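You operate a simulated robot arm through the tools that you are given. There is no shell and no other tool. Be economical: measure what you need, move in short steps, check, and stop when the job is done.

You are at the controls of a simulated two-armed robot. One attempt, no reset.

JOB
On the top of the sample table, fold the blue cloth in half.

It is judged by the outcome, as a careful person would: the job done as asked, and still so three seconds after it is handed in. It fails if anything else is knocked over, pushed out of place, dropped, spilled or broken. Flat cloth is picked up by pressing the open fingertips on it (5 to 10 N) and closing them slowly along it; thin cloth reads only 2 to 8 mm in the jaws.

ROBOT AND FRAMES
Two 7-joint arms with two-finger parallel grippers on one trunk, on a base that drives. Base frame: it is fixed to the floor where the robot stands at the start and does not move with it; the origin is under the middle of the robot, x ahead of it, y to its left, z up. Readings come in mm, rad, newtons and seconds.
The left shoulder is at the start at [70, 134, 1101], the right one opposite. Places, roughly: top of the sample table [500, -100, 800]. Payload 1.57 kg a hand.
The tool frame of a hand sits at the grasp point between the pads (the TCP): z along the fingers, y along the line on which they close. The tips reach 30 mm beyond it. The gripper opens to 80 mm. The fingers are 17 mm wide and 12 mm thick; the gripper's body (40 by 82 mm) begins 80 mm behind the TCP.
Orientation is that of the tool frame in the base frame, as a unit quaternion [w, x, y, z]. With the fingers straight down and closing along the base's y, the tool's x points along the base's -x, its y along +y and its z along -z.

CONTROLS
- The arms move only by the tool step_arm. It takes "left_motion", "right_motion" or both (then of equal length, played together; a hand with none holds still); each is one flat list of numbers, 7 for each row, row after row: the turn, a rotation vector about the tool's x, y, z in units of 60 degrees (1.0 is 60 degrees), then the shift along the tool's x, y, z in units of 100 mm (1.0 is 100 mm), then the finger opening in mm, from 0 to 80. In form: [wx, wy, wz, tx, ty, tz, gripper, wx, wy, wz, tx, ty, tz, gripper, ...]. A call has 1 to 10 rows; each row is the pose to reach, as a shift and turn from the pose commanded when the call began, along the tool's axes at that moment. A call with a number of a shift or a turn outside -1 to 1 is refused whole. Rows are played at 5 a second. More than 50 mm and 0.15 rad between two rows, or a gripper value outside its range, and nothing of the call is played. Where a pose cannot be reached the arm comes as near as it can. A force on the tool above 40 N (or 10 N above the force at the start of the call, whichever is more), or a blocked arm, ends the call early, and 0.2 s more pass. The fingers move at their own pace (about 153 mm/s each) and stop on an object; they squeeze with about 21 N. The grip force told is the motor's: it shows also when the fingers shut on nothing. Time passes only in rows, and 0.2 s behind the last, so rows that repeat a pose let the fingers close. It gives the time, the measured TCP pose, the force on the tool (base axes), the opening and the grip force at its end, in the units of the frame above (readings bear some noise).
- Cameras (640 x 400 px; columns grow to the right, rows downward): "scene" is now at [118.2, -21.3, 1298.8]; the picture's right is [-0.26, -0.96, 0.00], its down [-0.81, 0.22, -0.55] and it looks along [0.53, -0.14, -0.84] (base axes); focal length 236 px, centre (320, 200). "left" rides on the left gripper at [72, 7, -122] in its tool frame; the picture's right is [-0.09, 1.00, 0.00], its down [-0.84, -0.08, -0.54] and it looks along [-0.54, -0.05, 0.84] (tool axes); focal length 238 px, centre (320, 200). "right" rides on the right gripper at [72, -7, -122] in its tool frame; the picture's right is [0.09, 1.00, 0.00], its down [-0.84, 0.08, -0.54] and it looks along [-0.54, 0.05, 0.84] (tool axes); focal length 238 px, centre (320, 200). There is no depth. A picture from a camera that has moved, and an enlarged one, comes with that camera's place and axes in the base frame and with its lens.
- grab_frame(camera): a new picture of that camera. It takes no simulated time.
- lift_body(by): slides the trunk up (or, below 0, down) by that many mm; the arms and the scene camera ride with it, the base frame stays. It gives what a move gives, with no picture.
- steer(legs): drives the robot by 1 to 6 legs, each [ahead, left, turn to the left] in mm, mm and rad, along the robot's own axes; the way and the turn of a leg run together, so that a leg with both is an arc; at most 1500 mm and 3.142 rad a leg. The arms and the cameras ride along, it lands a little off, and it stops where it bumps. It gives what a move gives.
- head_to(pan, tilt): turns the head with the scene camera to pan (to the left, within 1.501 rad either way) and tilt (down, from -0.506 to 1.204), counted from straight ahead of the robot. It gives what a move gives.
- enlarge(camera, box): a new picture of the part [left, top, right, bottom] of that camera's present view, enlarged. It takes no simulated time.
- finish_job(): hands the job in; it is judged then, once.

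Go step by step. Nothing tells you exact positions but the pictures and the camera data: compare them with the known pose of the tool, close in by small moves and look again before you grip or let go. The budget is 120 turns and 88 pictures, counting those below and the enlarged ones. Unless the task says otherwise, let go and move clear before handing in, and close with one line.

The tools are called after ">>>" as a command line: name --argument value ..., lists and objects as JSON in quotes. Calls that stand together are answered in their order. step_arm: Moves the arms, as the interface text tells. Its arguments: {"type":"object","properties":{"left_motion":{"type":"array"},"right_motion":{"type":"array"}},"required":[]} The other tools are called the same way: lift_body (by) slides the trunk up or down; steer (legs) drives the base; head_to (pan, tilt) turns the head that bears the scene camera; grab_frame (camera) takes a picture; enlarge (camera, box) takes an enlarged picture of a part of a camera's view; finish_job () hands the job in.

At the start:

```text
clock: 0.0
left_eef_pos: [446.0, 180.2, 1033.1]
left_orientation: [0.0, 0.0, 1.0, 0.0]
left_ft_force: [0.5, -0.5, -0.3]
left_finger_gap: 80.0
left_grip_force: 0.1
right_eef_pos: [460.5, -209.2, 1008.3]
right_orientation: [-0.001, 0.0, 1.0, 0.001]
right_ft_force: [0.5, 0.9, 0.3]
right_finger_gap: 80.0
right_grip_force: 0.0
trunk travel left (down, up): [-675.0, 265.0]
robot x, y, heading: [-0.6, -0.8, 0.001]
head pan, tilt: [-0.267, 0.991]
```

scene: 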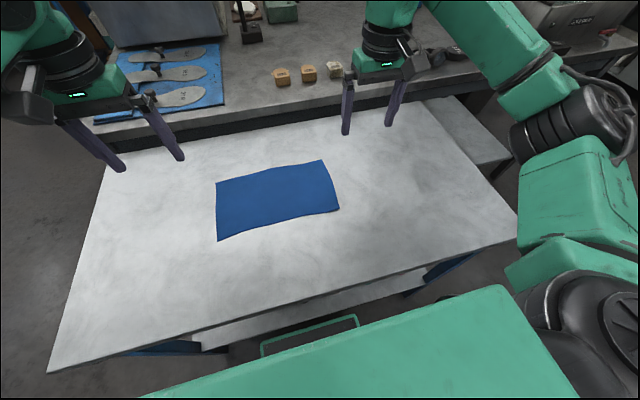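
right: 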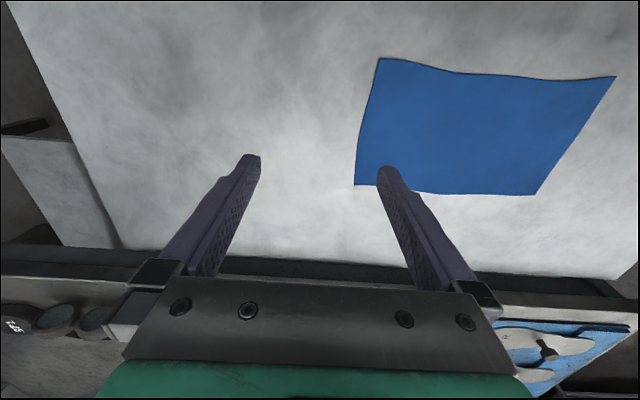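
left: 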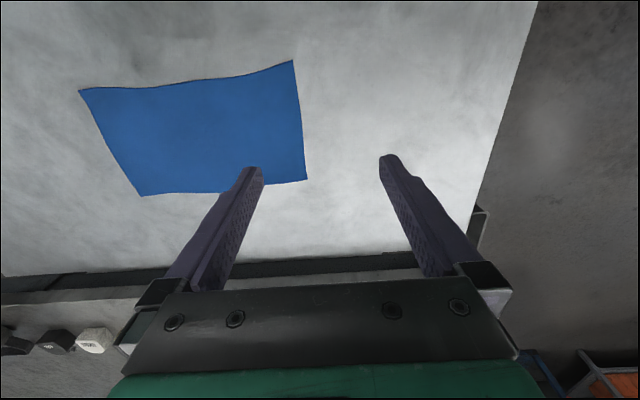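

The blue cloth lies flat. Comparing two views puts the table top at z≈800 and the cloth at x 390–561, y -143–146. I will bring both hands over the two near corners, so I can fold the near edge onto the far edge.

>>> step_arm --left_motion '[0, 0, 0, 0.115, -0.137, 0.237, 80, 0, 0, 0, 0.23, -0.275, 0.475, 60, 0, 0, 0, 0.345, -0.412, 0.712, 25, 0, 0, 0, 0.46, -0.55, 0.95, 25]' --right_motion '[0, 0, 0, 0.151, 0.21, 0.175, 80, 0, 0, 0, 0.302, 0.42, 0.35, 60, 0, 0, 0, 0.454, 0.63, 0.525, 25, 0, 0, 0, 0.605, 0.84, 0.7, 25]'

>>> grab_frame --camera "left"

>>> grab_frame --camera "right"

>>> grab_frame --camera "scene"

```text
clock: 1.0
left_eef_pos: [400.1, 125.8, 940.2]
left_orientation: [0.0, -0.001, 1.0, 0.001]
left_ft_force: [0.1, -0.3, -0.5]
left_finger_gap: 25.0
left_grip_force: 0.0
right_eef_pos: [401.2, -124.0, 938.3]
right_orientation: [-0.001, 0.001, 1.0, 0.001]
right_ft_force: [0.3, 0.9, -0.3]
right_finger_gap: 24.6
right_grip_force: 0.0
trunk travel left (down, up): [-675.0, 265.0]
robot x, y, heading: [0.3, 2.0, -0.001]
head pan, tilt: [-0.267, 0.991]
```

```text
84 pictures are left
camera left: at [328.1, 132.4, 1061.7], right [0.09, 1.0, 0.0], down [0.84, -0.08, 0.54], along [0.54, -0.05, -0.84], focal length 238 px, centre (320, 200)
```

left: 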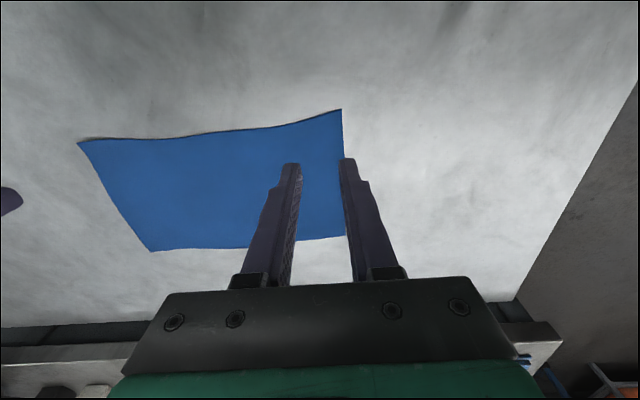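

```text
83 pictures are left
camera right: at [329.1, -130.3, 1060.4], right [-0.09, 1.0, 0.0], down [0.84, 0.08, 0.54], along [0.54, 0.05, -0.84], focal length 238 px, centre (320, 200)
```

right: 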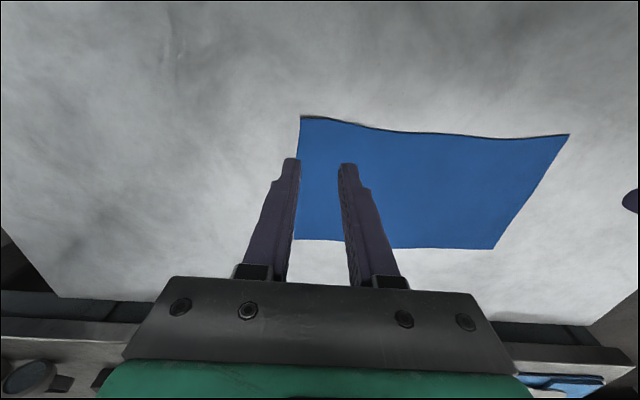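

```text
82 pictures are left
camera scene: at [118.4, -20.7, 1298.8], right [-0.26, -0.96, 0.0], down [-0.81, 0.22, -0.55], along [0.53, -0.15, -0.84], focal length 236 px, centre (320, 200)
```

scene: 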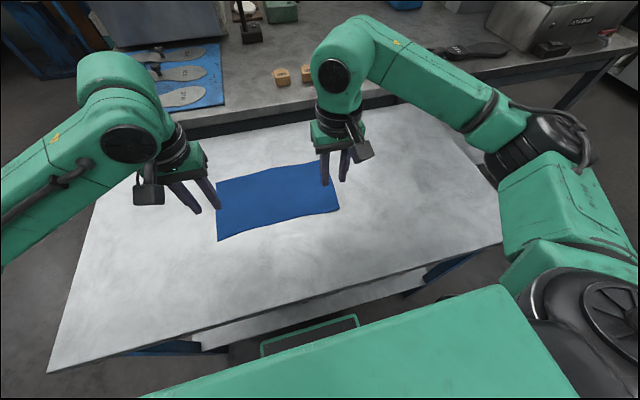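

The wrist views confirm the near corners at about (387, 150) and (392, -145). I will shift the hands slightly inward and descend until the tips are just above the cloth.

>>> step_arm --left_motion '[0, 0, 0, 0, -0.03, 0.4, 25, 0, 0, 0, -0.02, -0.06, 0.75, 25, 0, 0, 0, -0.02, -0.06, 1.0, 25]' --right_motion '[0, 0, 0, 0, 0.02, 0.4, 25, 0, 0, 0, -0.04, 0.04, 0.75, 25, 0, 0, 0, -0.04, 0.04, 0.98, 25]'

>>> grab_frame --camera "left"

>>> grab_frame --camera "right"

```text
clock: 1.8
left_eef_pos: [402.8, 116.7, 838.3]
left_orientation: [0.0, -0.001, 1.0, 0.001]
left_ft_force: [0.6, -0.2, 0.1]
left_finger_gap: 25.2
left_grip_force: 0.0
right_eef_pos: [403.5, -119.5, 839.0]
right_orientation: [0.0, 0.001, 1.0, -0.001]
right_ft_force: [0.1, 0.9, 0.4]
right_finger_gap: 25.1
right_grip_force: 0.1
trunk travel left (down, up): [-675.0, 265.0]
robot x, y, heading: [-1.3, 1.8, -0.003]
head pan, tilt: [-0.267, 0.991]
```

```text
81 pictures are left
camera left: at [330.4, 123.7, 960.9], right [0.09, 1.0, 0.0], down [0.84, -0.08, 0.54], along [0.54, -0.05, -0.84], focal length 238 px, centre (320, 200)
```

left: 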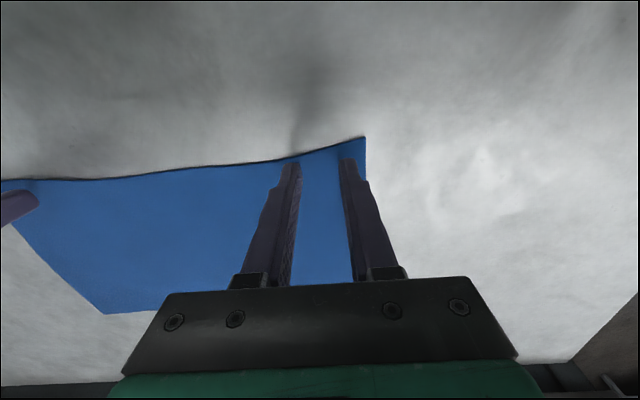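

```text
80 pictures are left
camera right: at [332.7, -125.5, 961.3], right [-0.09, 1.0, 0.0], down [0.84, 0.08, 0.54], along [0.54, 0.05, -0.84], focal length 238 px, centre (320, 200)
```

right: 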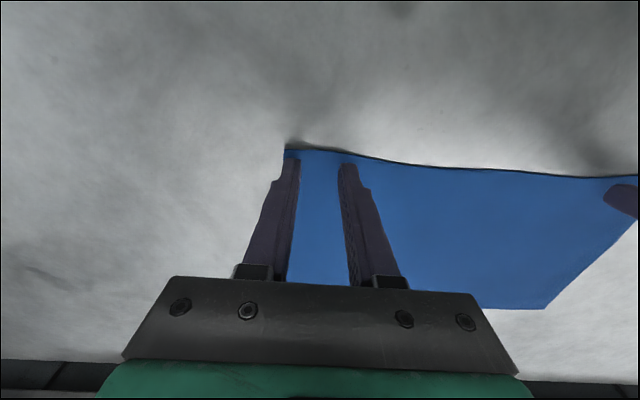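

Both tips are over the cloth, but the left one is close to the edge. I will nudge it 5 mm inward and lower both hands until they touch.

>>> step_arm --left_motion '[0, 0, 0, -0.05, 0.02, 0.0, 25, 0, 0, 0, -0.05, 0.02, 0.04, 25, 0, 0, 0, -0.05, 0.02, 0.07, 25, 0, 0, 0, -0.05, 0.02, 0.085, 25]' --right_motion '[0, 0, 0, -0.02, 0.03, 0.0, 25, 0, 0, 0, -0.02, 0.03, 0.04, 25, 0, 0, 0, -0.02, 0.03, 0.07, 25, 0, 0, 0, -0.02, 0.03, 0.085, 25]'

```text
clock: 2.8
left_eef_pos: [406.6, 119.2, 831.8]
left_orientation: [0.001, -0.001, 1.0, 0.0]
left_ft_force: [0.8, -1.5, 7.1]
left_finger_gap: 24.8
left_grip_force: 0.0
right_eef_pos: [405.7, -118.8, 831.8]
right_orientation: [0.0, 0.0, 1.0, 0.001]
right_ft_force: [0.6, -0.1, 2.4]
right_finger_gap: 24.9
right_grip_force: 0.2
trunk travel left (down, up): [-675.0, 265.0]
robot x, y, heading: [0.3, 1.6, -0.002]
head pan, tilt: [-0.267, 0.991]
```

Contact is made, with 7 N on the left and 2.4 N on the right. I will press the right hand slightly more and close both slowly.

>>> step_arm --left_motion '[0, 0, 0, 0, 0, 0, 25, 0, 0, 0, 0, 0, 0, 21, 0, 0, 0, 0, 0, 0, 17, 0, 0, 0, 0, 0, 0, 13, 0, 0, 0, 0, 0, 0, 9, 0, 0, 0, 0, 0, 0, 6, 0, 0, 0, 0, 0, 0, 3, 0, 0, 0, 0, 0, 0, 0, 0, 0, 0, 0, 0, 0, 0]' --right_motion '[0, 0, 0, 0, 0, 0.01, 25, 0, 0, 0, 0, 0, 0.01, 21, 0, 0, 0, 0, 0, 0.01, 17, 0, 0, 0, 0, 0, 0.01, 13, 0, 0, 0, 0, 0, 0.01, 9, 0, 0, 0, 0, 0, 0.01, 6, 0, 0, 0, 0, 0, 0.01, 3, 0, 0, 0, 0, 0, 0.01, 0, 0, 0, 0, 0, 0, 0.01, 0]'

>>> grab_frame --camera "left"

>>> grab_frame --camera "right"

```text
clock: 4.8
left_eef_pos: [404.7, 119.4, 830.4]
left_orientation: [0.001, 0.0, 1.0, -0.001]
left_ft_force: [0.3, -12.5, 9.1]
left_finger_gap: 2.5
left_grip_force: 20.6
right_eef_pos: [403.5, -117.5, 832.0]
right_orientation: [0.001, -0.001, 1.0, 0.001]
right_ft_force: [0.4, 12.9, 10.0]
right_finger_gap: 2.2
right_grip_force: 21.2
trunk travel left (down, up): [-675.0, 265.0]
robot x, y, heading: [-0.9, 1.3, 0.004]
head pan, tilt: [-0.267, 0.991]
```

```text
79 pictures are left
camera left: at [332.7, 126.2, 954.0], right [0.09, 1.0, 0.0], down [0.84, -0.08, 0.54], along [0.54, -0.05, -0.84], focal length 238 px, centre (320, 200)
```

left: 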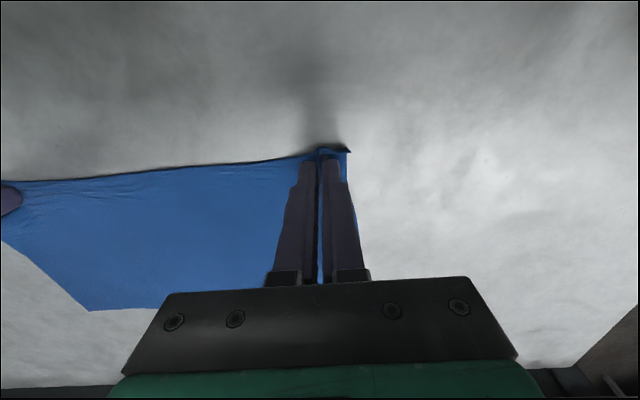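

```text
78 pictures are left
camera right: at [331.8, -123.9, 953.8], right [-0.09, 1.0, 0.0], down [0.84, 0.08, 0.54], along [0.54, 0.05, -0.84], focal length 238 px, centre (320, 200)
```

right: 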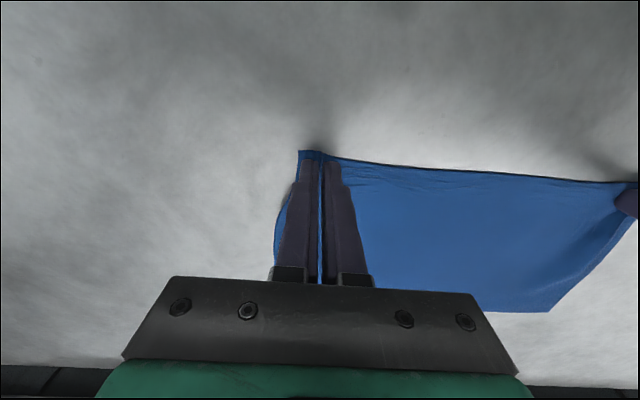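

Both jaws hold cloth at about 2 mm. The cloth between the hands is taut, so I will lift a little while easing both hands inward.

>>> step_arm --left_motion '[0, 0, 0, 0, -0.04, -0.05, 0, 0, 0, 0, 0, -0.08, -0.15, 0, 0, 0, 0, 0, -0.08, -0.3, 0]' --right_motion '[0, 0, 0, 0, 0.04, -0.05, 0, 0, 0, 0, 0, 0.08, -0.15, 0, 0, 0, 0, 0, 0.08, -0.3, 0]'

>>> grab_frame --camera "scene"

>>> grab_frame --camera "left"

```text
clock: 5.6
left_eef_pos: [405.5, 113.8, 860.0]
left_orientation: [-0.001, -0.001, 1.0, 0.0]
left_ft_force: [0.1, -0.1, 0.2]
left_finger_gap: 2.4
left_grip_force: 21.2
right_eef_pos: [404.9, -110.2, 858.6]
right_orientation: [0.0, 0.0, 1.0, 0.0]
right_ft_force: [0.4, 0.2, 0.0]
right_finger_gap: 1.8
right_grip_force: 21.0
trunk travel left (down, up): [-675.0, 265.0]
robot x, y, heading: [-1.7, 0.4, -0.001]
head pan, tilt: [-0.267, 0.991]
```

```text
77 pictures are left
camera scene: at [118.1, -21.3, 1298.7], right [-0.26, -0.96, 0.0], down [-0.81, 0.22, -0.55], along [0.53, -0.14, -0.84], focal length 236 px, centre (320, 200)
```

scene: 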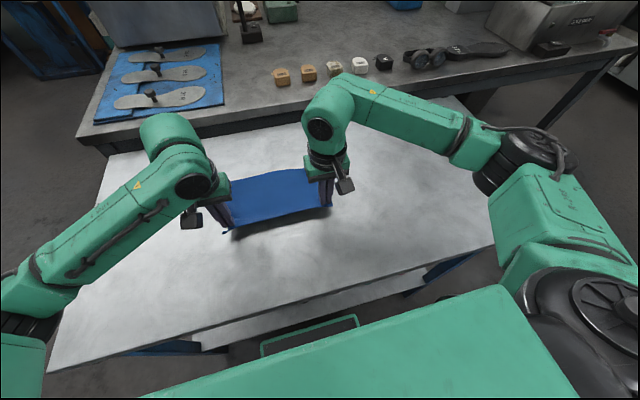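

```text
76 pictures are left
camera left: at [333.5, 119.1, 981.9], right [0.09, 1.0, 0.0], down [0.84, -0.08, 0.54], along [0.54, -0.05, -0.84], focal length 238 px, centre (320, 200)
```

left: 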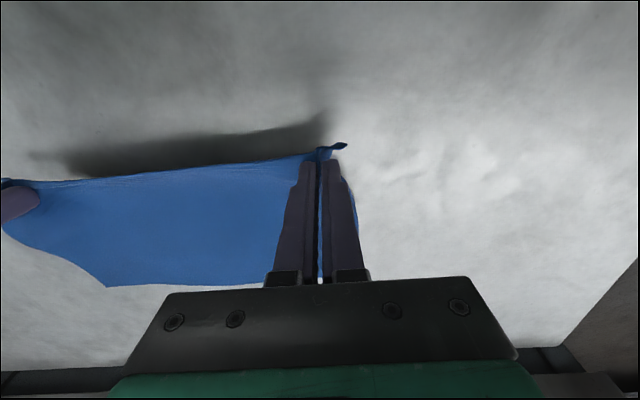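

Both corners are held, but about 15 mm of edge sticks out, and it would tuck under in the fold. I will set the cloth back down, let go, and regrip right at the edge with the fingers tilted forward, so the hands can rotate through the fold.

>>> step_arm --left_motion '[0, 0, 0, 0, 0.04, 0.15, 0, 0, 0, 0, 0, 0.08, 0.27, 0, 0, 0, 0, 0, 0.08, 0.27, 25, 0, 0, 0, 0, 0.08, 0.27, 25, 0, 0, 0, 0, 0.08, 0.0, 25, 0, 0, 0, 0, 0.08, -0.2, 25]' --right_motion '[0, 0, 0, 0, -0.04, 0.15, 0, 0, 0, 0, 0, -0.08, 0.26, 0, 0, 0, 0, 0, -0.08, 0.26, 25, 0, 0, 0, 0, -0.08, 0.26, 25, 0, 0, 0, 0, -0.08, 0.0, 25, 0, 0, 0, 0, -0.08, -0.2, 25]'

>>> step_arm --left_motion '[0, -0.12, 0, 0.05, 0, 0, 25, 0, -0.24, 0, 0.1, 0, 0, 25, 0, -0.36, 0, 0.15, 0, 0, 25, 0, -0.48, 0, 0.2, 0, 0, 25, 0, -0.583, 0, 0.25, 0, 0, 25]' --right_motion '[0, -0.12, 0, 0.05, 0, 0, 25, 0, -0.24, 0, 0.1, 0, 0, 25, 0, -0.36, 0, 0.15, 0, 0, 25, 0, -0.48, 0, 0.2, 0, 0, 25, 0, -0.583, 0, 0.25, 0, 0, 25]'

>>> grab_frame --camera "left"

>>> grab_frame --camera "right"

>>> grab_frame --camera "scene"

```text
clock: 7.0
left_eef_pos: [406.1, 121.4, 879.5]
left_orientation: [0.001, 0.0, 1.0, 0.0]
left_ft_force: [0.9, 0.1, 0.1]
left_finger_gap: 25.3
left_grip_force: 0.2
right_eef_pos: [404.8, -116.4, 880.6]
right_orientation: [0.0, 0.0, 1.0, 0.0]
right_ft_force: [0.6, 0.0, -0.2]
right_finger_gap: 25.0
right_grip_force: 0.1
trunk travel left (down, up): [-675.0, 265.0]
robot x, y, heading: [0.2, 1.6, 0.004]
head pan, tilt: [-0.267, 0.991]
```

```text
clock: 8.2
left_eef_pos: [381.0, 119.8, 881.8]
left_orientation: [0.301, 0.0, 0.954, -0.001]
left_ft_force: [-0.4, 0.3, -0.3]
left_finger_gap: 24.9
left_grip_force: 0.1
right_eef_pos: [378.9, -118.8, 881.8]
right_orientation: [0.302, -0.001, 0.953, 0.002]
right_ft_force: [-0.3, -0.1, 0.4]
right_finger_gap: 25.0
right_grip_force: 0.0
trunk travel left (down, up): [-675.0, 265.0]
robot x, y, heading: [0.4, -2.2, 0.003]
head pan, tilt: [-0.267, 0.991]
```

```text
75 pictures are left
camera left: at [251.9, 126.5, 940.6], right [0.07, 1.0, 0.05], down [0.37, -0.08, 0.92], along [0.92, -0.05, -0.38], focal length 238 px, centre (320, 200)
```

left: 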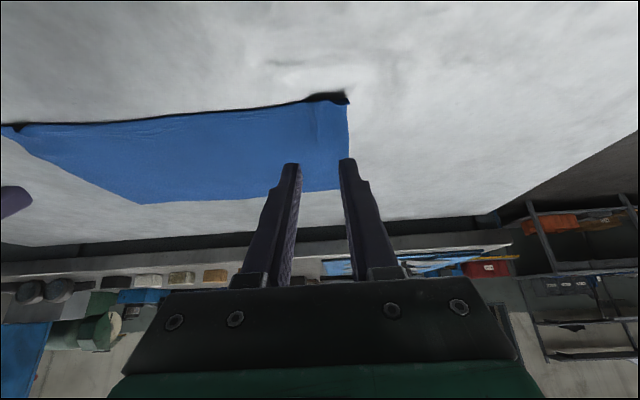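

```text
74 pictures are left
camera right: at [250.7, -124.7, 940.1], right [-0.08, 1.0, -0.05], down [0.37, 0.08, 0.93], along [0.93, 0.05, -0.38], focal length 238 px, centre (320, 200)
```

right: 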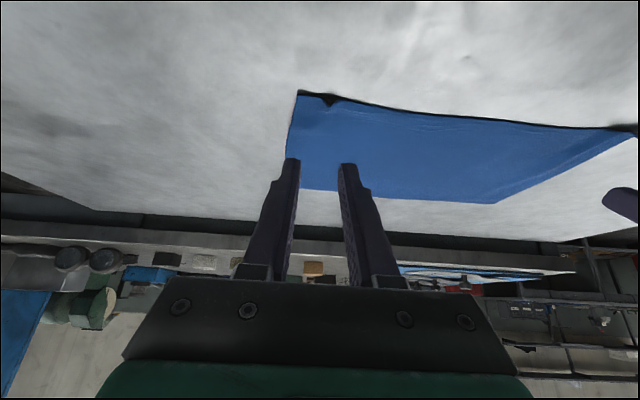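

```text
73 pictures are left
camera scene: at [116.3, -22.2, 1299.0], right [-0.26, -0.96, 0.0], down [-0.81, 0.22, -0.55], along [0.53, -0.14, -0.84], focal length 236 px, centre (320, 200)
```

scene: 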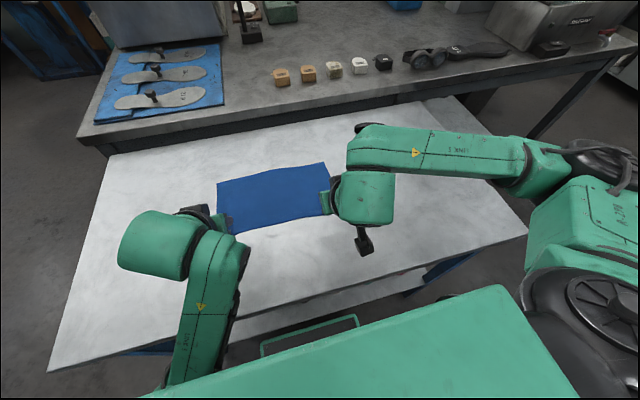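

The cloth went back into place and both hands are tilted 35°. I will now lower them so the lowest fingertip corners land about 7 mm inside the edge.

>>> step_arm --left_motion '[0, 0, 0, 0.1, 0, 0.2, 25, 0, 0, 0, 0.193, 0, 0.415, 25, 0, 0, 0, 0.216, 0, 0.447, 25, 0, 0, 0, 0.227, 0, 0.463, 25]' --right_motion '[0, 0, 0, 0.09, 0, 0.2, 25, 0, 0, 0, 0.168, 0, 0.432, 25, 0, 0, 0, 0.191, 0, 0.464, 25, 0, 0, 0, 0.202, 0, 0.48, 25]'

>>> grab_frame --camera "left"

>>> grab_frame --camera "right"

```text
clock: 9.2
left_eef_pos: [388.6, 120.7, 831.1]
left_orientation: [0.303, 0.0, 0.953, 0.0]
left_ft_force: [0.0, -0.7, 7.7]
left_finger_gap: 24.8
left_grip_force: 0.1
right_eef_pos: [391.4, -119.1, 830.9]
right_orientation: [0.301, -0.001, 0.954, 0.0]
right_ft_force: [0.8, 0.4, 3.1]
right_finger_gap: 25.1
right_grip_force: 0.0
trunk travel left (down, up): [-675.0, 265.0]
robot x, y, heading: [-0.5, 0.4, 0.006]
head pan, tilt: [-0.267, 0.991]
```

```text
72 pictures are left
camera left: at [259.9, 127.3, 889.6], right [0.07, 1.0, 0.05], down [0.37, -0.08, 0.93], along [0.93, -0.05, -0.38], focal length 238 px, centre (320, 200)
```

left: 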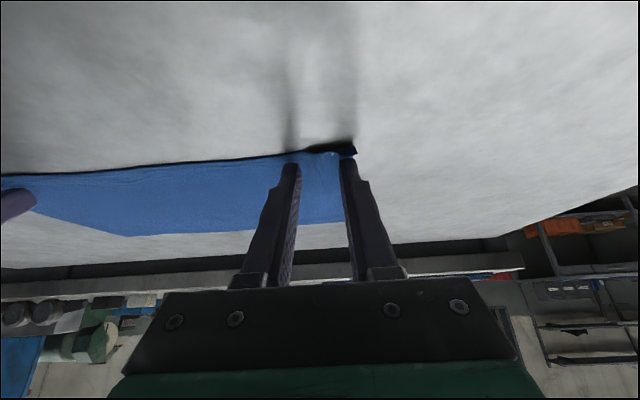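

```text
71 pictures are left
camera right: at [262.9, -125.2, 889.8], right [-0.08, 1.0, -0.05], down [0.37, 0.08, 0.92], along [0.92, 0.05, -0.38], focal length 238 px, centre (320, 200)
```

right: 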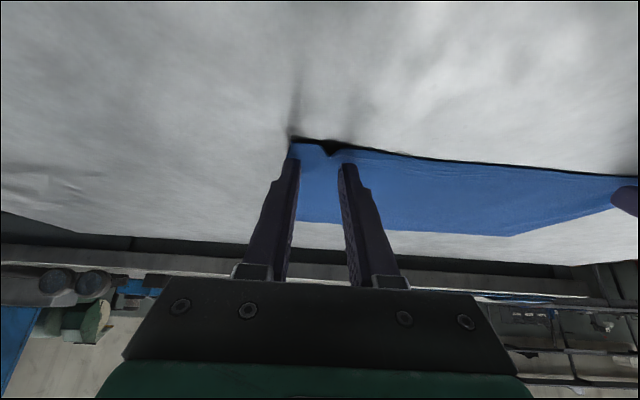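

Both tips rest on the edge strip. I will close slowly, pressing the right hand slightly more and easing both hands inward.

>>> step_arm --left_motion '[0, 0, 0, 0, 0, 0, 25, 0, 0, 0, 0, -0.01, 0, 21, 0, 0, 0, 0, -0.02, 0, 17, 0, 0, 0, 0, -0.03, 0, 13, 0, 0, 0, 0, -0.04, 0, 9, 0, 0, 0, 0, -0.05, 0, 6, 0, 0, 0, 0, -0.05, 0, 3, 0, 0, 0, 0, -0.05, 0, 0, 0, 0, 0, 0, -0.05, 0, 0]' --right_motion '[0, 0, 0, 0.006, 0, 0.008, 25, 0, 0, 0, 0.006, 0.01, 0.008, 21, 0, 0, 0, 0.006, 0.02, 0.008, 17, 0, 0, 0, 0.006, 0.03, 0.008, 13, 0, 0, 0, 0.006, 0.04, 0.008, 9, 0, 0, 0, 0.006, 0.05, 0.008, 6, 0, 0, 0, 0.006, 0.05, 0.008, 3, 0, 0, 0, 0.006, 0.05, 0.008, 0, 0, 0, 0, 0.006, 0.05, 0.008, 0]'

>>> grab_frame --camera "left"

>>> grab_frame --camera "right"

```text
clock: 11.2
left_eef_pos: [386.3, 115.8, 830.1]
left_orientation: [0.302, -0.001, 0.953, 0.0]
left_ft_force: [0.7, -5.5, 6.5]
left_finger_gap: 2.2
left_grip_force: 21.0
right_eef_pos: [391.3, -113.4, 830.3]
right_orientation: [0.303, -0.002, 0.953, 0.001]
right_ft_force: [1.1, 5.3, 23.4]
right_finger_gap: 2.0
right_grip_force: 21.1
trunk travel left (down, up): [-675.0, 265.0]
robot x, y, heading: [-1.4, 0.8, 0.0]
head pan, tilt: [-0.267, 0.991]
```

```text
70 pictures are left
camera left: at [258.2, 122.9, 889.7], right [0.08, 1.0, 0.05], down [0.37, -0.08, 0.93], along [0.93, -0.05, -0.38], focal length 238 px, centre (320, 200)
```

left: 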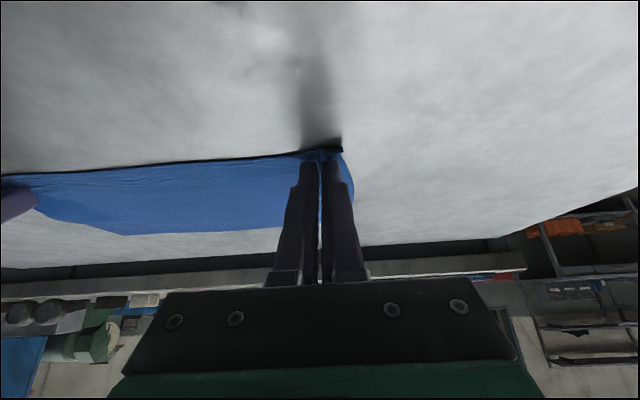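

```text
69 pictures are left
camera right: at [261.0, -119.0, 889.1], right [-0.08, 1.0, -0.05], down [0.37, 0.08, 0.93], along [0.93, 0.05, -0.37], focal length 238 px, centre (320, 200)
```

right: 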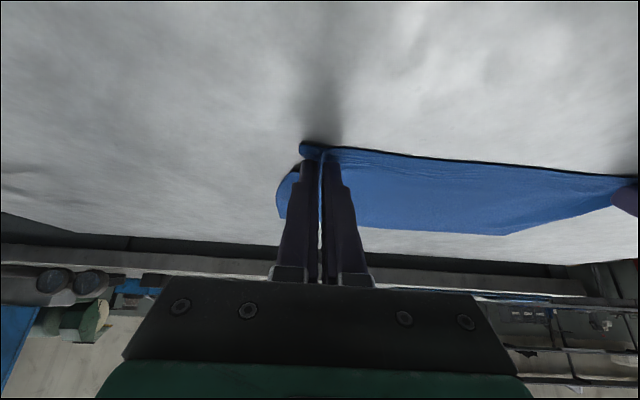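

Both edges are gripped at about 2 mm each. I will now swing both hands up and over along an arc, turning the fingers back as they go. This is the first half.

>>> step_arm --left_motion '[0, 0.04, 0, -0.09, 0, -0.085, 0, 0, 0.083, 0, -0.19, 0, -0.159, 0, 0, 0.125, 0, -0.31, 0, -0.212, 0, 0, 0.167, 0, -0.427, 0, -0.255, 0, 0, 0.208, 0, -0.56, 0, -0.272, 0, 0, 0.25, 0, -0.69, 0, -0.278, 0, 0, 0.292, 0, -0.825, 0, -0.255, 0, 0, 0.333, 0, -0.953, 0, -0.224, 0]' --right_motion '[0, 0.04, 0, -0.09, 0, -0.085, 0, 0, 0.083, 0, -0.19, 0, -0.159, 0, 0, 0.125, 0, -0.31, 0, -0.212, 0, 0, 0.167, 0, -0.427, 0, -0.255, 0, 0, 0.208, 0, -0.56, 0, -0.272, 0, 0, 0.25, 0, -0.69, 0, -0.278, 0, 0, 0.292, 0, -0.825, 0, -0.255, 0, 0, 0.333, 0, -0.953, 0, -0.224, 0]'

>>> grab_frame --camera "left"

>>> grab_frame --camera "scene"

```text
clock: 12.5
left_eef_pos: [420.9, 177.4, 862.8]
left_orientation: [0.182, 0.005, 0.977, 0.112]
left_ft_force: [-1.0, 0.1, 0.2]
left_finger_gap: 1.9
left_grip_force: 21.1
left hand out of reach, approached as far as the arm can: row 6
right_eef_pos: [423.5, -112.5, 883.0]
right_orientation: [0.191, 0.001, 0.982, -0.003]
right_ft_force: [0.3, -0.4, -0.3]
right_finger_gap: 0.0
right_grip_force: 21.0
trunk travel left (down, up): [-675.0, 265.0]
robot x, y, heading: [-1.2, -1.1, 0.001]
head pan, tilt: [-0.267, 0.991]
stopped in row 6 (left hand): the arm was blocked; the commanded pose is now the measured one
```

```text
68 pictures are left
camera left: at [309.9, 161.1, 951.2], right [0.06, 0.97, 0.25], down [0.59, -0.23, 0.77], along [0.8, 0.1, -0.59], focal length 238 px, centre (320, 200)
```

left: 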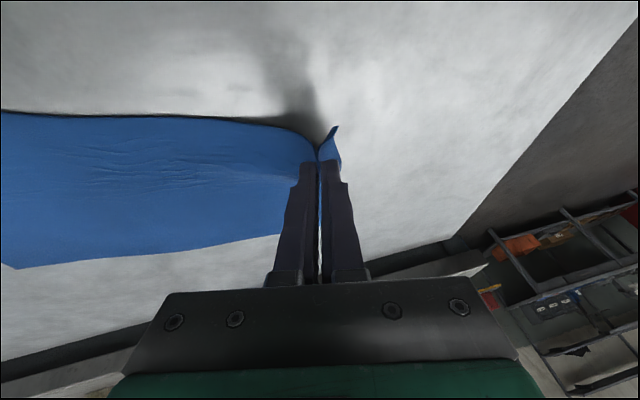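

```text
67 pictures are left
camera scene: at [119.5, -19.9, 1298.6], right [-0.26, -0.96, 0.0], down [-0.81, 0.22, -0.55], along [0.53, -0.15, -0.84], focal length 236 px, centre (320, 200)
```

scene: 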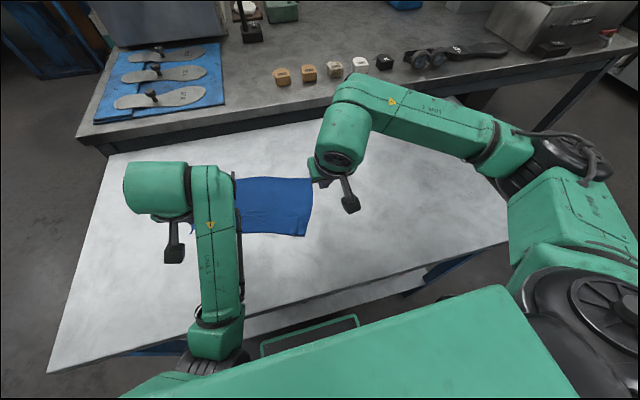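

The left arm ran out of joint range in the tilted pose. It swung outward and pulled the cloth from the right jaws, and the cloth shifted left. I will set the left corner down, release it, bring both hands upright and look again.

>>> step_arm --left_motion '[0, 0, 0, 0.1, 0, 0.07, 0, 0, 0, 0, 0.2, 0, 0.14, 0, 0, 0, 0, 0.25, 0, 0.17, 0, 0, 0, 0, 0.25, 0, 0.17, 30, 0, 0, 0, 0.25, 0, 0.17, 30]' --right_motion '[0, 0, 0, 0, 0, -0.1, 0, 0, 0, 0, 0, 0, -0.2, 0, 0, 0, 0, 0, 0, -0.4, 20, 0, 0, 0, 0, 0, -0.6, 25, 0, 0, 0, 0, 0, -0.6, 25]'

>>> step_arm --left_motion '[0, 0, 0, 0, 0, -0.15, 30, 0, 0, 0, 0, 0, -0.4, 30, 0.07, 0.115, 0, 0, 0, -0.7, 30, 0.14, 0.23, 0, 0, 0, -0.9, 30, 0.215, 0.35, 0, 0, 0, -0.98, 30]' --right_motion '[0, 0.07, 0, 0, 0, -0.15, 25, 0, 0.14, 0, 0, 0, -0.3, 25, 0, 0.21, 0, 0, 0, -0.4, 25, 0, 0.28, 0, 0, 0, -0.5, 25, 0, 0.36, 0, 0, 0, -0.5, 25]'

>>> grab_frame --camera "left"

>>> grab_frame --camera "right"

>>> grab_frame --camera "scene"

```text
clock: 13.7
left_eef_pos: [402.0, 181.2, 839.6]
left_orientation: [0.181, 0.005, 0.977, 0.11]
left_ft_force: [0.1, 0.4, 0.7]
left_finger_gap: 30.1
left_grip_force: 0.0
right_eef_pos: [402.5, -111.8, 940.8]
right_orientation: [0.19, 0.0, 0.982, -0.001]
right_ft_force: [-0.7, -1.1, 0.2]
right_finger_gap: 25.0
right_grip_force: 0.0
trunk travel left (down, up): [-675.0, 265.0]
robot x, y, heading: [0.8, -1.0, -0.002]
head pan, tilt: [-0.267, 0.991]
```

```text
clock: 14.4
left_eef_pos: [382.2, 225.2, 861.0]
left_orientation: [0.142, 0.019, 0.97, 0.196]
left_ft_force: [-0.1, -0.5, 0.6]
left_finger_gap: 30.0
left_grip_force: 0.0
left hand out of reach, approached as far as the arm can: row 3
right_eef_pos: [388.1, -112.2, 972.2]
right_orientation: [0.098, 0.001, 0.995, -0.003]
right_ft_force: [-0.5, -0.4, -0.1]
right_finger_gap: 25.0
right_grip_force: 0.1
trunk travel left (down, up): [-675.0, 265.0]
robot x, y, heading: [0.2, 2.8, 0.001]
head pan, tilt: [-0.267, 0.991]
stopped in row 3 (left hand): the arm was blocked; the commanded pose is now the measured one
```

```text
66 pictures are left
camera left: at [278.5, 190.9, 952.5], right [0.07, 0.91, 0.41], down [0.65, -0.35, 0.67], along [0.76, 0.22, -0.62], focal length 238 px, centre (320, 200)
```

left: 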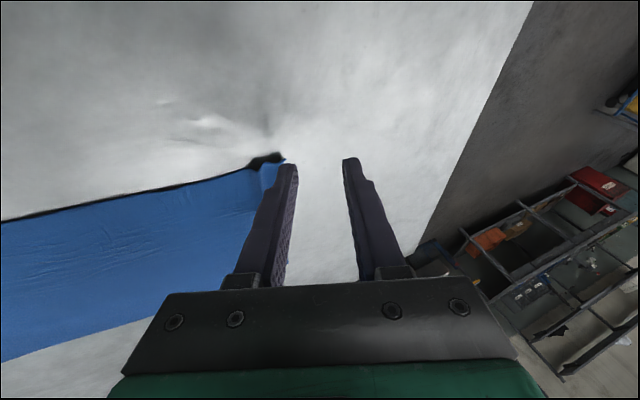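

```text
65 pictures are left
camera right: at [295.6, -118.0, 1078.9], right [-0.09, 1.0, -0.02], down [0.71, 0.08, 0.69], along [0.69, 0.05, -0.72], focal length 238 px, centre (320, 200)
```

right: 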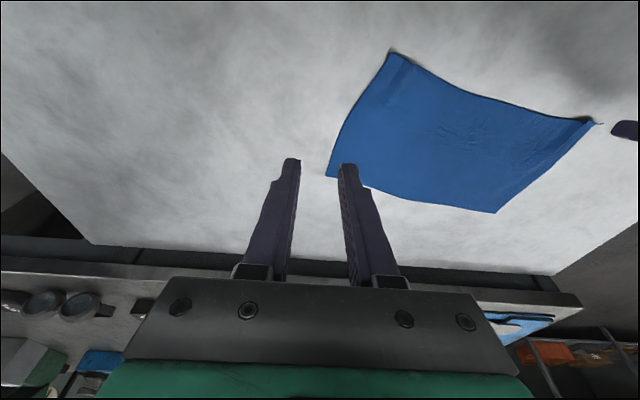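

```text
64 pictures are left
camera scene: at [119.0, -20.4, 1298.7], right [-0.26, -0.96, 0.0], down [-0.81, 0.22, -0.55], along [0.53, -0.15, -0.84], focal length 236 px, centre (320, 200)
```

scene: 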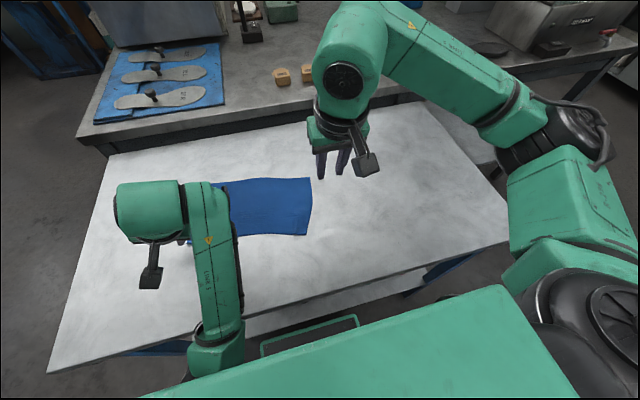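

The left arm is cramped with its elbow folded. I will move it forward and up to free it before righting it.

>>> step_arm --left_motion '[0, 0, 0, -0.15, 0.01, -0.06, 30, 0, 0, 0, -0.3, 0.03, -0.13, 30, 0, 0, 0, -0.45, 0.04, -0.19, 30, 0, 0, 0, -0.6, 0.05, -0.25, 30]'

>>> grab_frame --camera "scene"

```text
clock: 15.3
left_eef_pos: [414.6, 257.5, 891.9]
left_orientation: [0.128, 0.015, 0.954, 0.27]
left_ft_force: [-0.1, -0.3, -0.1]
left_finger_gap: 30.3
left_grip_force: 0.1
right_eef_pos: [389.6, -112.8, 972.2]
right_orientation: [0.098, 0.001, 0.995, -0.002]
right_ft_force: [-0.3, -0.9, 1.0]
right_finger_gap: 24.9
right_grip_force: 0.1
trunk travel left (down, up): [-675.0, 265.0]
robot x, y, heading: [1.6, -2.2, 0.001]
head pan, tilt: [-0.267, 0.991]
stopped in row 4 (left hand): the arm was blocked; the commanded pose is now the measured one
```

```text
63 pictures are left
camera scene: at [118.5, -21.2, 1298.7], right [-0.26, -0.96, 0.0], down [-0.81, 0.22, -0.55], along [0.53, -0.14, -0.84], focal length 236 px, centre (320, 200)
```

scene: 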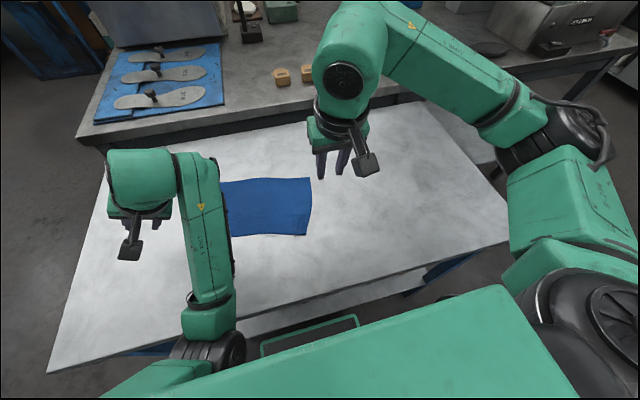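

A joint is still limiting the left arm and its wrist is rolled outward. I will try turning it upright in place.

>>> step_arm --left_motion '[0.105, 0.05, 0, 0, 0, 0, 30, 0.21, 0.1, 0, 0, 0, 0, 30, 0.315, 0.15, 0, 0, 0, 0, 30, 0.42, 0.2, 0, 0, 0, 0, 30, 0.525, 0.249, 0, 0, 0, 0, 30]'

>>> grab_frame --camera "scene"

```text
clock: 15.9
left_eef_pos: [412.0, 317.4, 902.2]
left_orientation: [0.076, -0.01, 0.96, 0.268]
left_ft_force: [0.7, 0.7, 0.7]
left_finger_gap: 30.3
left_grip_force: 0.1
left hand out of reach, approached as far as the arm can: row 2
right_eef_pos: [389.4, -112.5, 972.9]
right_orientation: [0.098, 0.0, 0.995, -0.003]
right_ft_force: [0.2, -0.2, 0.2]
right_finger_gap: 25.0
right_grip_force: 0.1
trunk travel left (down, up): [-675.0, 265.0]
robot x, y, heading: [0.4, 1.1, -0.002]
head pan, tilt: [-0.267, 0.991]
stopped in row 2 (left hand): the arm was blocked; the commanded pose is now the measured one
```

```text
62 pictures are left
camera scene: at [118.7, -20.8, 1298.7], right [-0.26, -0.96, 0.0], down [-0.81, 0.22, -0.55], along [0.53, -0.14, -0.84], focal length 236 px, centre (320, 200)
```

scene: 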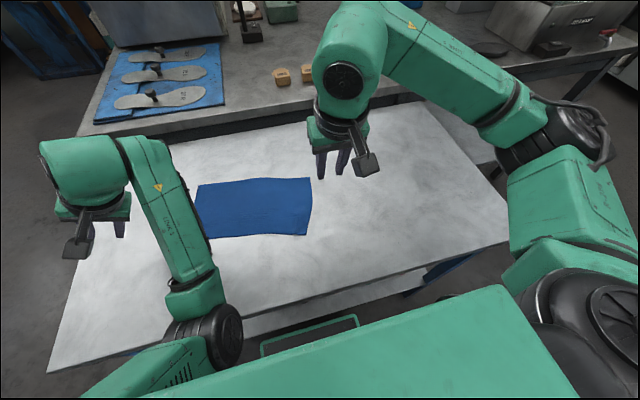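

The arm is unfolding outward. I will keep righting the wrist while lifting and moving outward.

>>> step_arm --left_motion '[0, 0, 0, -0.02, 0.12, -0.1, 30, 0, 0, 0, -0.04, 0.24, -0.2, 30, 0.1, 0.03, 0, -0.06, 0.36, -0.3, 30, 0.2, 0.06, 0, -0.09, 0.48, -0.41, 30, 0.3, 0.09, 0, -0.09, 0.48, -0.41, 30, 0.4, 0.12, 0, -0.09, 0.48, -0.41, 30, 0.52, 0.147, 0, -0.09, 0.48, -0.41, 30]'

>>> grab_frame --camera "scene"

```text
clock: 17.5
left_eef_pos: [419.4, 355.8, 959.7]
left_orientation: [0.004, -0.007, 1.0, -0.003]
left_ft_force: [0.4, -0.9, -0.5]
left_finger_gap: 30.2
left_grip_force: 0.1
left hand out of reach, approached as far as the arm can: row 4, 5, 6, 7
right_eef_pos: [388.8, -112.7, 972.1]
right_orientation: [0.098, 0.0, 0.995, -0.001]
right_ft_force: [0.2, 0.4, -0.3]
right_finger_gap: 25.0
right_grip_force: 0.1
trunk travel left (down, up): [-675.0, 265.0]
robot x, y, heading: [-1.2, -0.2, 0.006]
head pan, tilt: [-0.267, 0.991]
```

```text
61 pictures are left
camera scene: at [118.1, -21.1, 1298.7], right [-0.26, -0.96, 0.0], down [-0.81, 0.22, -0.55], along [0.53, -0.14, -0.84], focal length 236 px, centre (320, 200)
```

scene: 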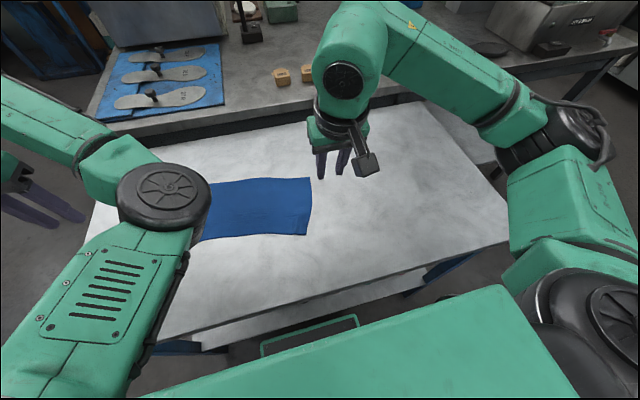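

The left hand is upright again, but its elbow is swung inward. Stretching the arm forward should let the elbow settle back.

>>> step_arm --left_motion '[0, 0, 0, -0.3, 0, -0.1, 30, 0, 0, 0, -0.6, 0, -0.2, 30, 0, 0, 0, -0.9, 0, -0.3, 30]'

>>> grab_frame --camera "scene"

```text
clock: 18.3
left_eef_pos: [511.5, 356.5, 990.4]
left_orientation: [0.001, -0.009, 1.0, -0.001]
left_ft_force: [-0.9, 0.0, 0.0]
left_finger_gap: 29.8
left_grip_force: 0.0
right_eef_pos: [389.8, -113.1, 973.0]
right_orientation: [0.098, 0.0, 0.995, -0.002]
right_ft_force: [-0.9, 0.8, -1.0]
right_finger_gap: 25.2
right_grip_force: 0.1
trunk travel left (down, up): [-675.0, 265.0]
robot x, y, heading: [1.7, -3.2, -0.005]
head pan, tilt: [-0.267, 0.991]
```

```text
60 pictures are left
camera scene: at [118.6, -20.9, 1298.7], right [-0.26, -0.96, 0.0], down [-0.81, 0.22, -0.55], along [0.53, -0.14, -0.84], focal length 236 px, centre (320, 200)
```

scene: 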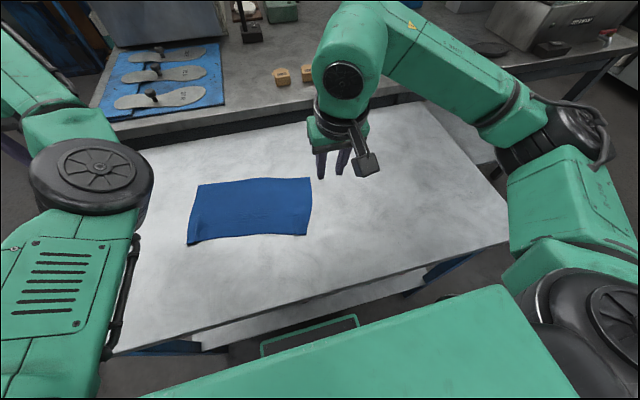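

The elbow is moving back out, and the cloth lies flat, shifted a little to the left. I will bring the left hand inward over the table.

>>> step_arm --left_motion '[0, 0, 0, 0.0, -0.3, 0, 30, 0, 0, 0, 0.0, -0.6, 0, 30, 0, 0, 0, 0.0, -0.95, 0, 30]'

>>> step_arm --left_motion '[0, 0, 0, 0.2, -0.2, 0.1, 30, 0, 0, 0, 0.4, -0.4, 0.2, 30, 0, 0, 0, 0.6, -0.6, 0.3, 30]' --right_motion '[0, 0.08, 0, 0, 0, 0, 25, 0, 0.16, 0, 0, 0, 0, 25, 0, 0.188, 0, 0, -0.1, 0, 25]'

>>> grab_frame --camera "scene"

>>> grab_frame --camera "left"

>>> grab_frame --camera "right"

```text
clock: 19.1
left_eef_pos: [525.5, 272.5, 991.4]
left_orientation: [0.002, -0.01, 1.0, -0.002]
left_ft_force: [-0.3, 0.8, 0.4]
left_finger_gap: 30.2
left_grip_force: 0.1
left hand out of reach, approached as far as the arm can: row 3
right_eef_pos: [389.2, -114.3, 973.0]
right_orientation: [0.099, 0.0, 0.995, -0.001]
right_ft_force: [-0.1, -0.5, 0.6]
right_finger_gap: 25.3
right_grip_force: 0.1
trunk travel left (down, up): [-675.0, 265.0]
robot x, y, heading: [2.2, -2.3, 0.003]
head pan, tilt: [-0.267, 0.991]
```

```text
clock: 19.9
left_eef_pos: [533.4, 251.6, 953.4]
left_orientation: [0.003, -0.01, 1.0, -0.001]
left_ft_force: [0.4, -0.1, 0.0]
left_finger_gap: 30.2
left_grip_force: 0.0
left hand out of reach, approached as far as the arm can: row 1, 2, 3
right_eef_pos: [388.6, -123.0, 973.2]
right_orientation: [-0.001, 0.0, 1.0, -0.001]
right_ft_force: [-0.6, 0.1, -0.8]
right_finger_gap: 25.1
right_grip_force: 0.0
trunk travel left (down, up): [-675.0, 265.0]
robot x, y, heading: [-1.1, -2.3, 0.001]
head pan, tilt: [-0.267, 0.991]
```

```text
59 pictures are left
camera scene: at [118.2, -22.1, 1298.8], right [-0.26, -0.96, 0.0], down [-0.81, 0.22, -0.55], along [0.53, -0.14, -0.84], focal length 236 px, centre (320, 200)
```

scene: 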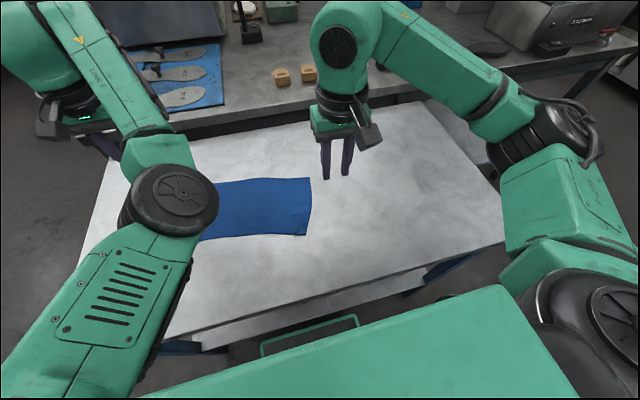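

```text
58 pictures are left
camera left: at [460.4, 257.9, 1076.0], right [0.07, 1.0, 0.0], down [0.83, -0.06, 0.55], along [0.55, -0.04, -0.84], focal length 238 px, centre (320, 200)
```

left: 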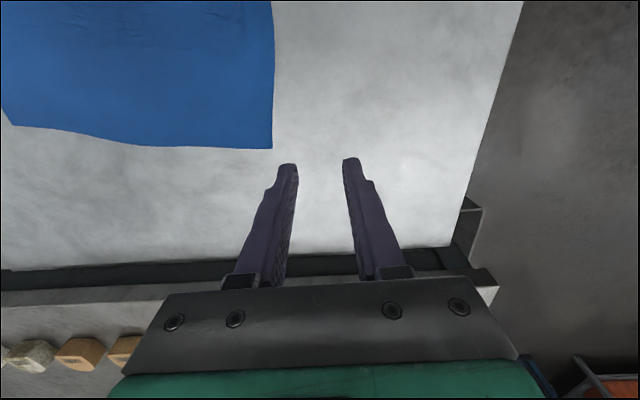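

```text
57 pictures are left
camera right: at [317.2, -129.1, 1096.5], right [-0.09, 1.0, 0.0], down [0.84, 0.08, 0.54], along [0.54, 0.05, -0.84], focal length 238 px, centre (320, 200)
```

right: 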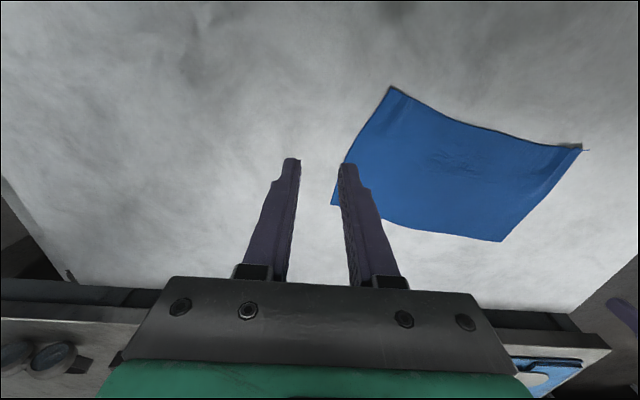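

The left arm's elbow is now on the inside, which keeps the hand from coming in over the table. I will try to swivel the elbow back out by rolling the hand outward in free space.

>>> step_arm --left_motion '[-0.13, 0, 0, 0, 0.07, -0.1, 30, -0.26, 0, 0, 0, 0.15, -0.2, 30, -0.39, 0, 0, 0, 0.22, -0.3, 30, -0.52, 0, 0, 0, 0.3, -0.4, 30, -0.65, 0, 0, 0, 0.35, -0.5, 30, -0.78, 0, 0, 0, 0.4, -0.5, 30, -0.91, 0, 0, 0, 0.4, -0.5, 30, -1.0, 0, 0, 0, 0.4, -0.5, 30]'

>>> grab_frame --camera "scene"

```text
clock: 21.7
left_eef_pos: [535.3, 295.2, 1002.7]
left_orientation: [-0.002, -0.01, 0.866, 0.499]
left_ft_force: [-0.1, 0.9, -0.2]
left_finger_gap: 29.9
left_grip_force: 0.0
right_eef_pos: [388.6, -123.1, 975.0]
right_orientation: [0.001, 0.0, 1.0, -0.002]
right_ft_force: [0.0, 0.5, -0.5]
right_finger_gap: 25.0
right_grip_force: 0.0
trunk travel left (down, up): [-675.0, 265.0]
robot x, y, heading: [-2.9, -1.1, -0.004]
head pan, tilt: [-0.267, 0.991]
```

```text
56 pictures are left
camera scene: at [118.3, -21.1, 1298.8], right [-0.26, -0.96, 0.0], down [-0.81, 0.22, -0.55], along [0.53, -0.14, -0.84], focal length 236 px, centre (320, 200)
```

scene: 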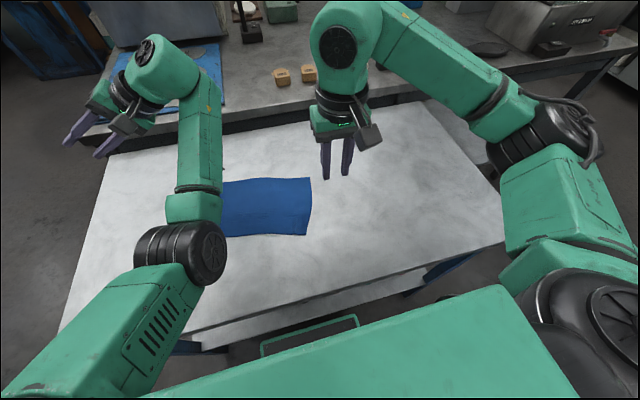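

The elbow did swivel downward. I will roll the hand further in the same direction.

>>> step_arm --left_motion '[-0.13, 0, 0, 0, 0, 0, 30, -0.26, 0, 0, 0, 0, 0, 30, -0.39, 0, 0, 0, 0, 0, 30, -0.52, 0, 0, 0, 0, 0, 30, -0.65, 0, 0, 0, 0, 0, 30, -0.78, 0, 0, 0, 0, 0, 30, -0.91, 0, 0, 0, 0, 0, 30, -1.0, 0, 0, 0, 0, 0, 30]'

>>> grab_frame --camera "scene"

```text
clock: 23.5
left_eef_pos: [533.8, 293.9, 1002.6]
left_orientation: [-0.008, -0.007, 0.5, 0.866]
left_ft_force: [-1.5, -0.5, 0.4]
left_finger_gap: 30.0
left_grip_force: 0.1
right_eef_pos: [388.2, -122.3, 974.8]
right_orientation: [-0.001, 0.0, 1.0, -0.002]
right_ft_force: [-0.5, 0.8, -0.3]
right_finger_gap: 25.1
right_grip_force: 0.0
trunk travel left (down, up): [-675.0, 265.0]
robot x, y, heading: [2.0, 0.3, -0.002]
head pan, tilt: [-0.267, 0.991]
```

```text
55 pictures are left
camera scene: at [118.3, -21.0, 1298.8], right [-0.26, -0.96, 0.0], down [-0.81, 0.22, -0.55], along [0.53, -0.14, -0.84], focal length 236 px, centre (320, 200)
```

scene: 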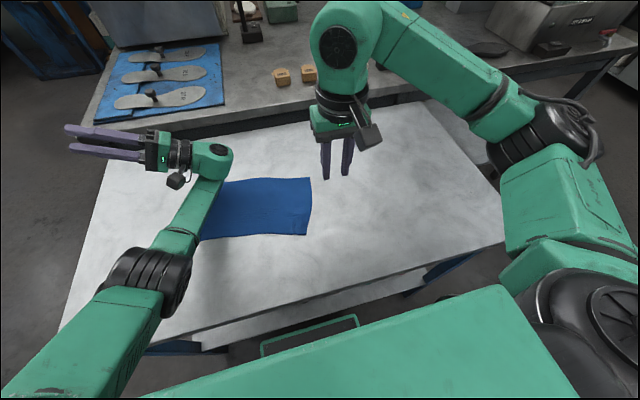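

The elbow is now low and outward, with the wrist inside it. I will raise the hand and bring it inward before unrolling, so the elbow stays out.

>>> step_arm --left_motion '[0, 0, 0, 0, 0.24, 0, 30, 0, 0, 0, 0, 0.47, -0.01, 30, 0, 0, 0, 0, 0.7, -0.02, 30, 0, 0, 0, 0, 0.94, -0.03, 30]'

>>> grab_frame --camera "scene"

```text
clock: 24.5
left_eef_pos: [534.6, 244.2, 1085.4]
left_orientation: [-0.006, -0.007, 0.5, 0.866]
left_ft_force: [0.4, -0.1, 0.6]
left_finger_gap: 30.2
left_grip_force: 0.1
right_eef_pos: [388.2, -122.2, 973.7]
right_orientation: [0.0, 0.0, 1.0, -0.001]
right_ft_force: [0.2, 0.6, -0.2]
right_finger_gap: 24.9
right_grip_force: 0.0
trunk travel left (down, up): [-675.0, 265.0]
robot x, y, heading: [1.8, 3.0, 0.001]
head pan, tilt: [-0.267, 0.991]
```

```text
54 pictures are left
camera scene: at [117.9, -21.8, 1298.7], right [-0.26, -0.96, 0.0], down [-0.81, 0.22, -0.55], along [0.53, -0.14, -0.84], focal length 236 px, centre (320, 200)
```

scene: 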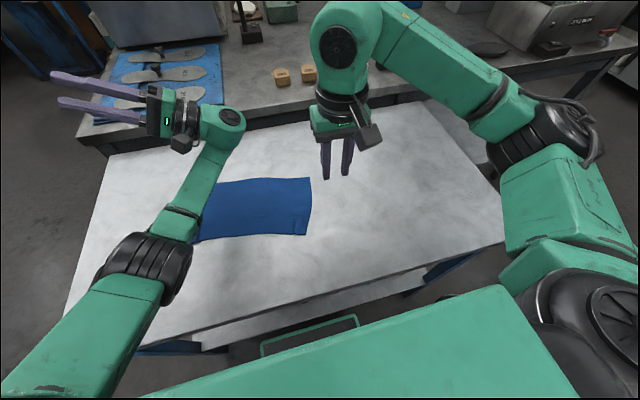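

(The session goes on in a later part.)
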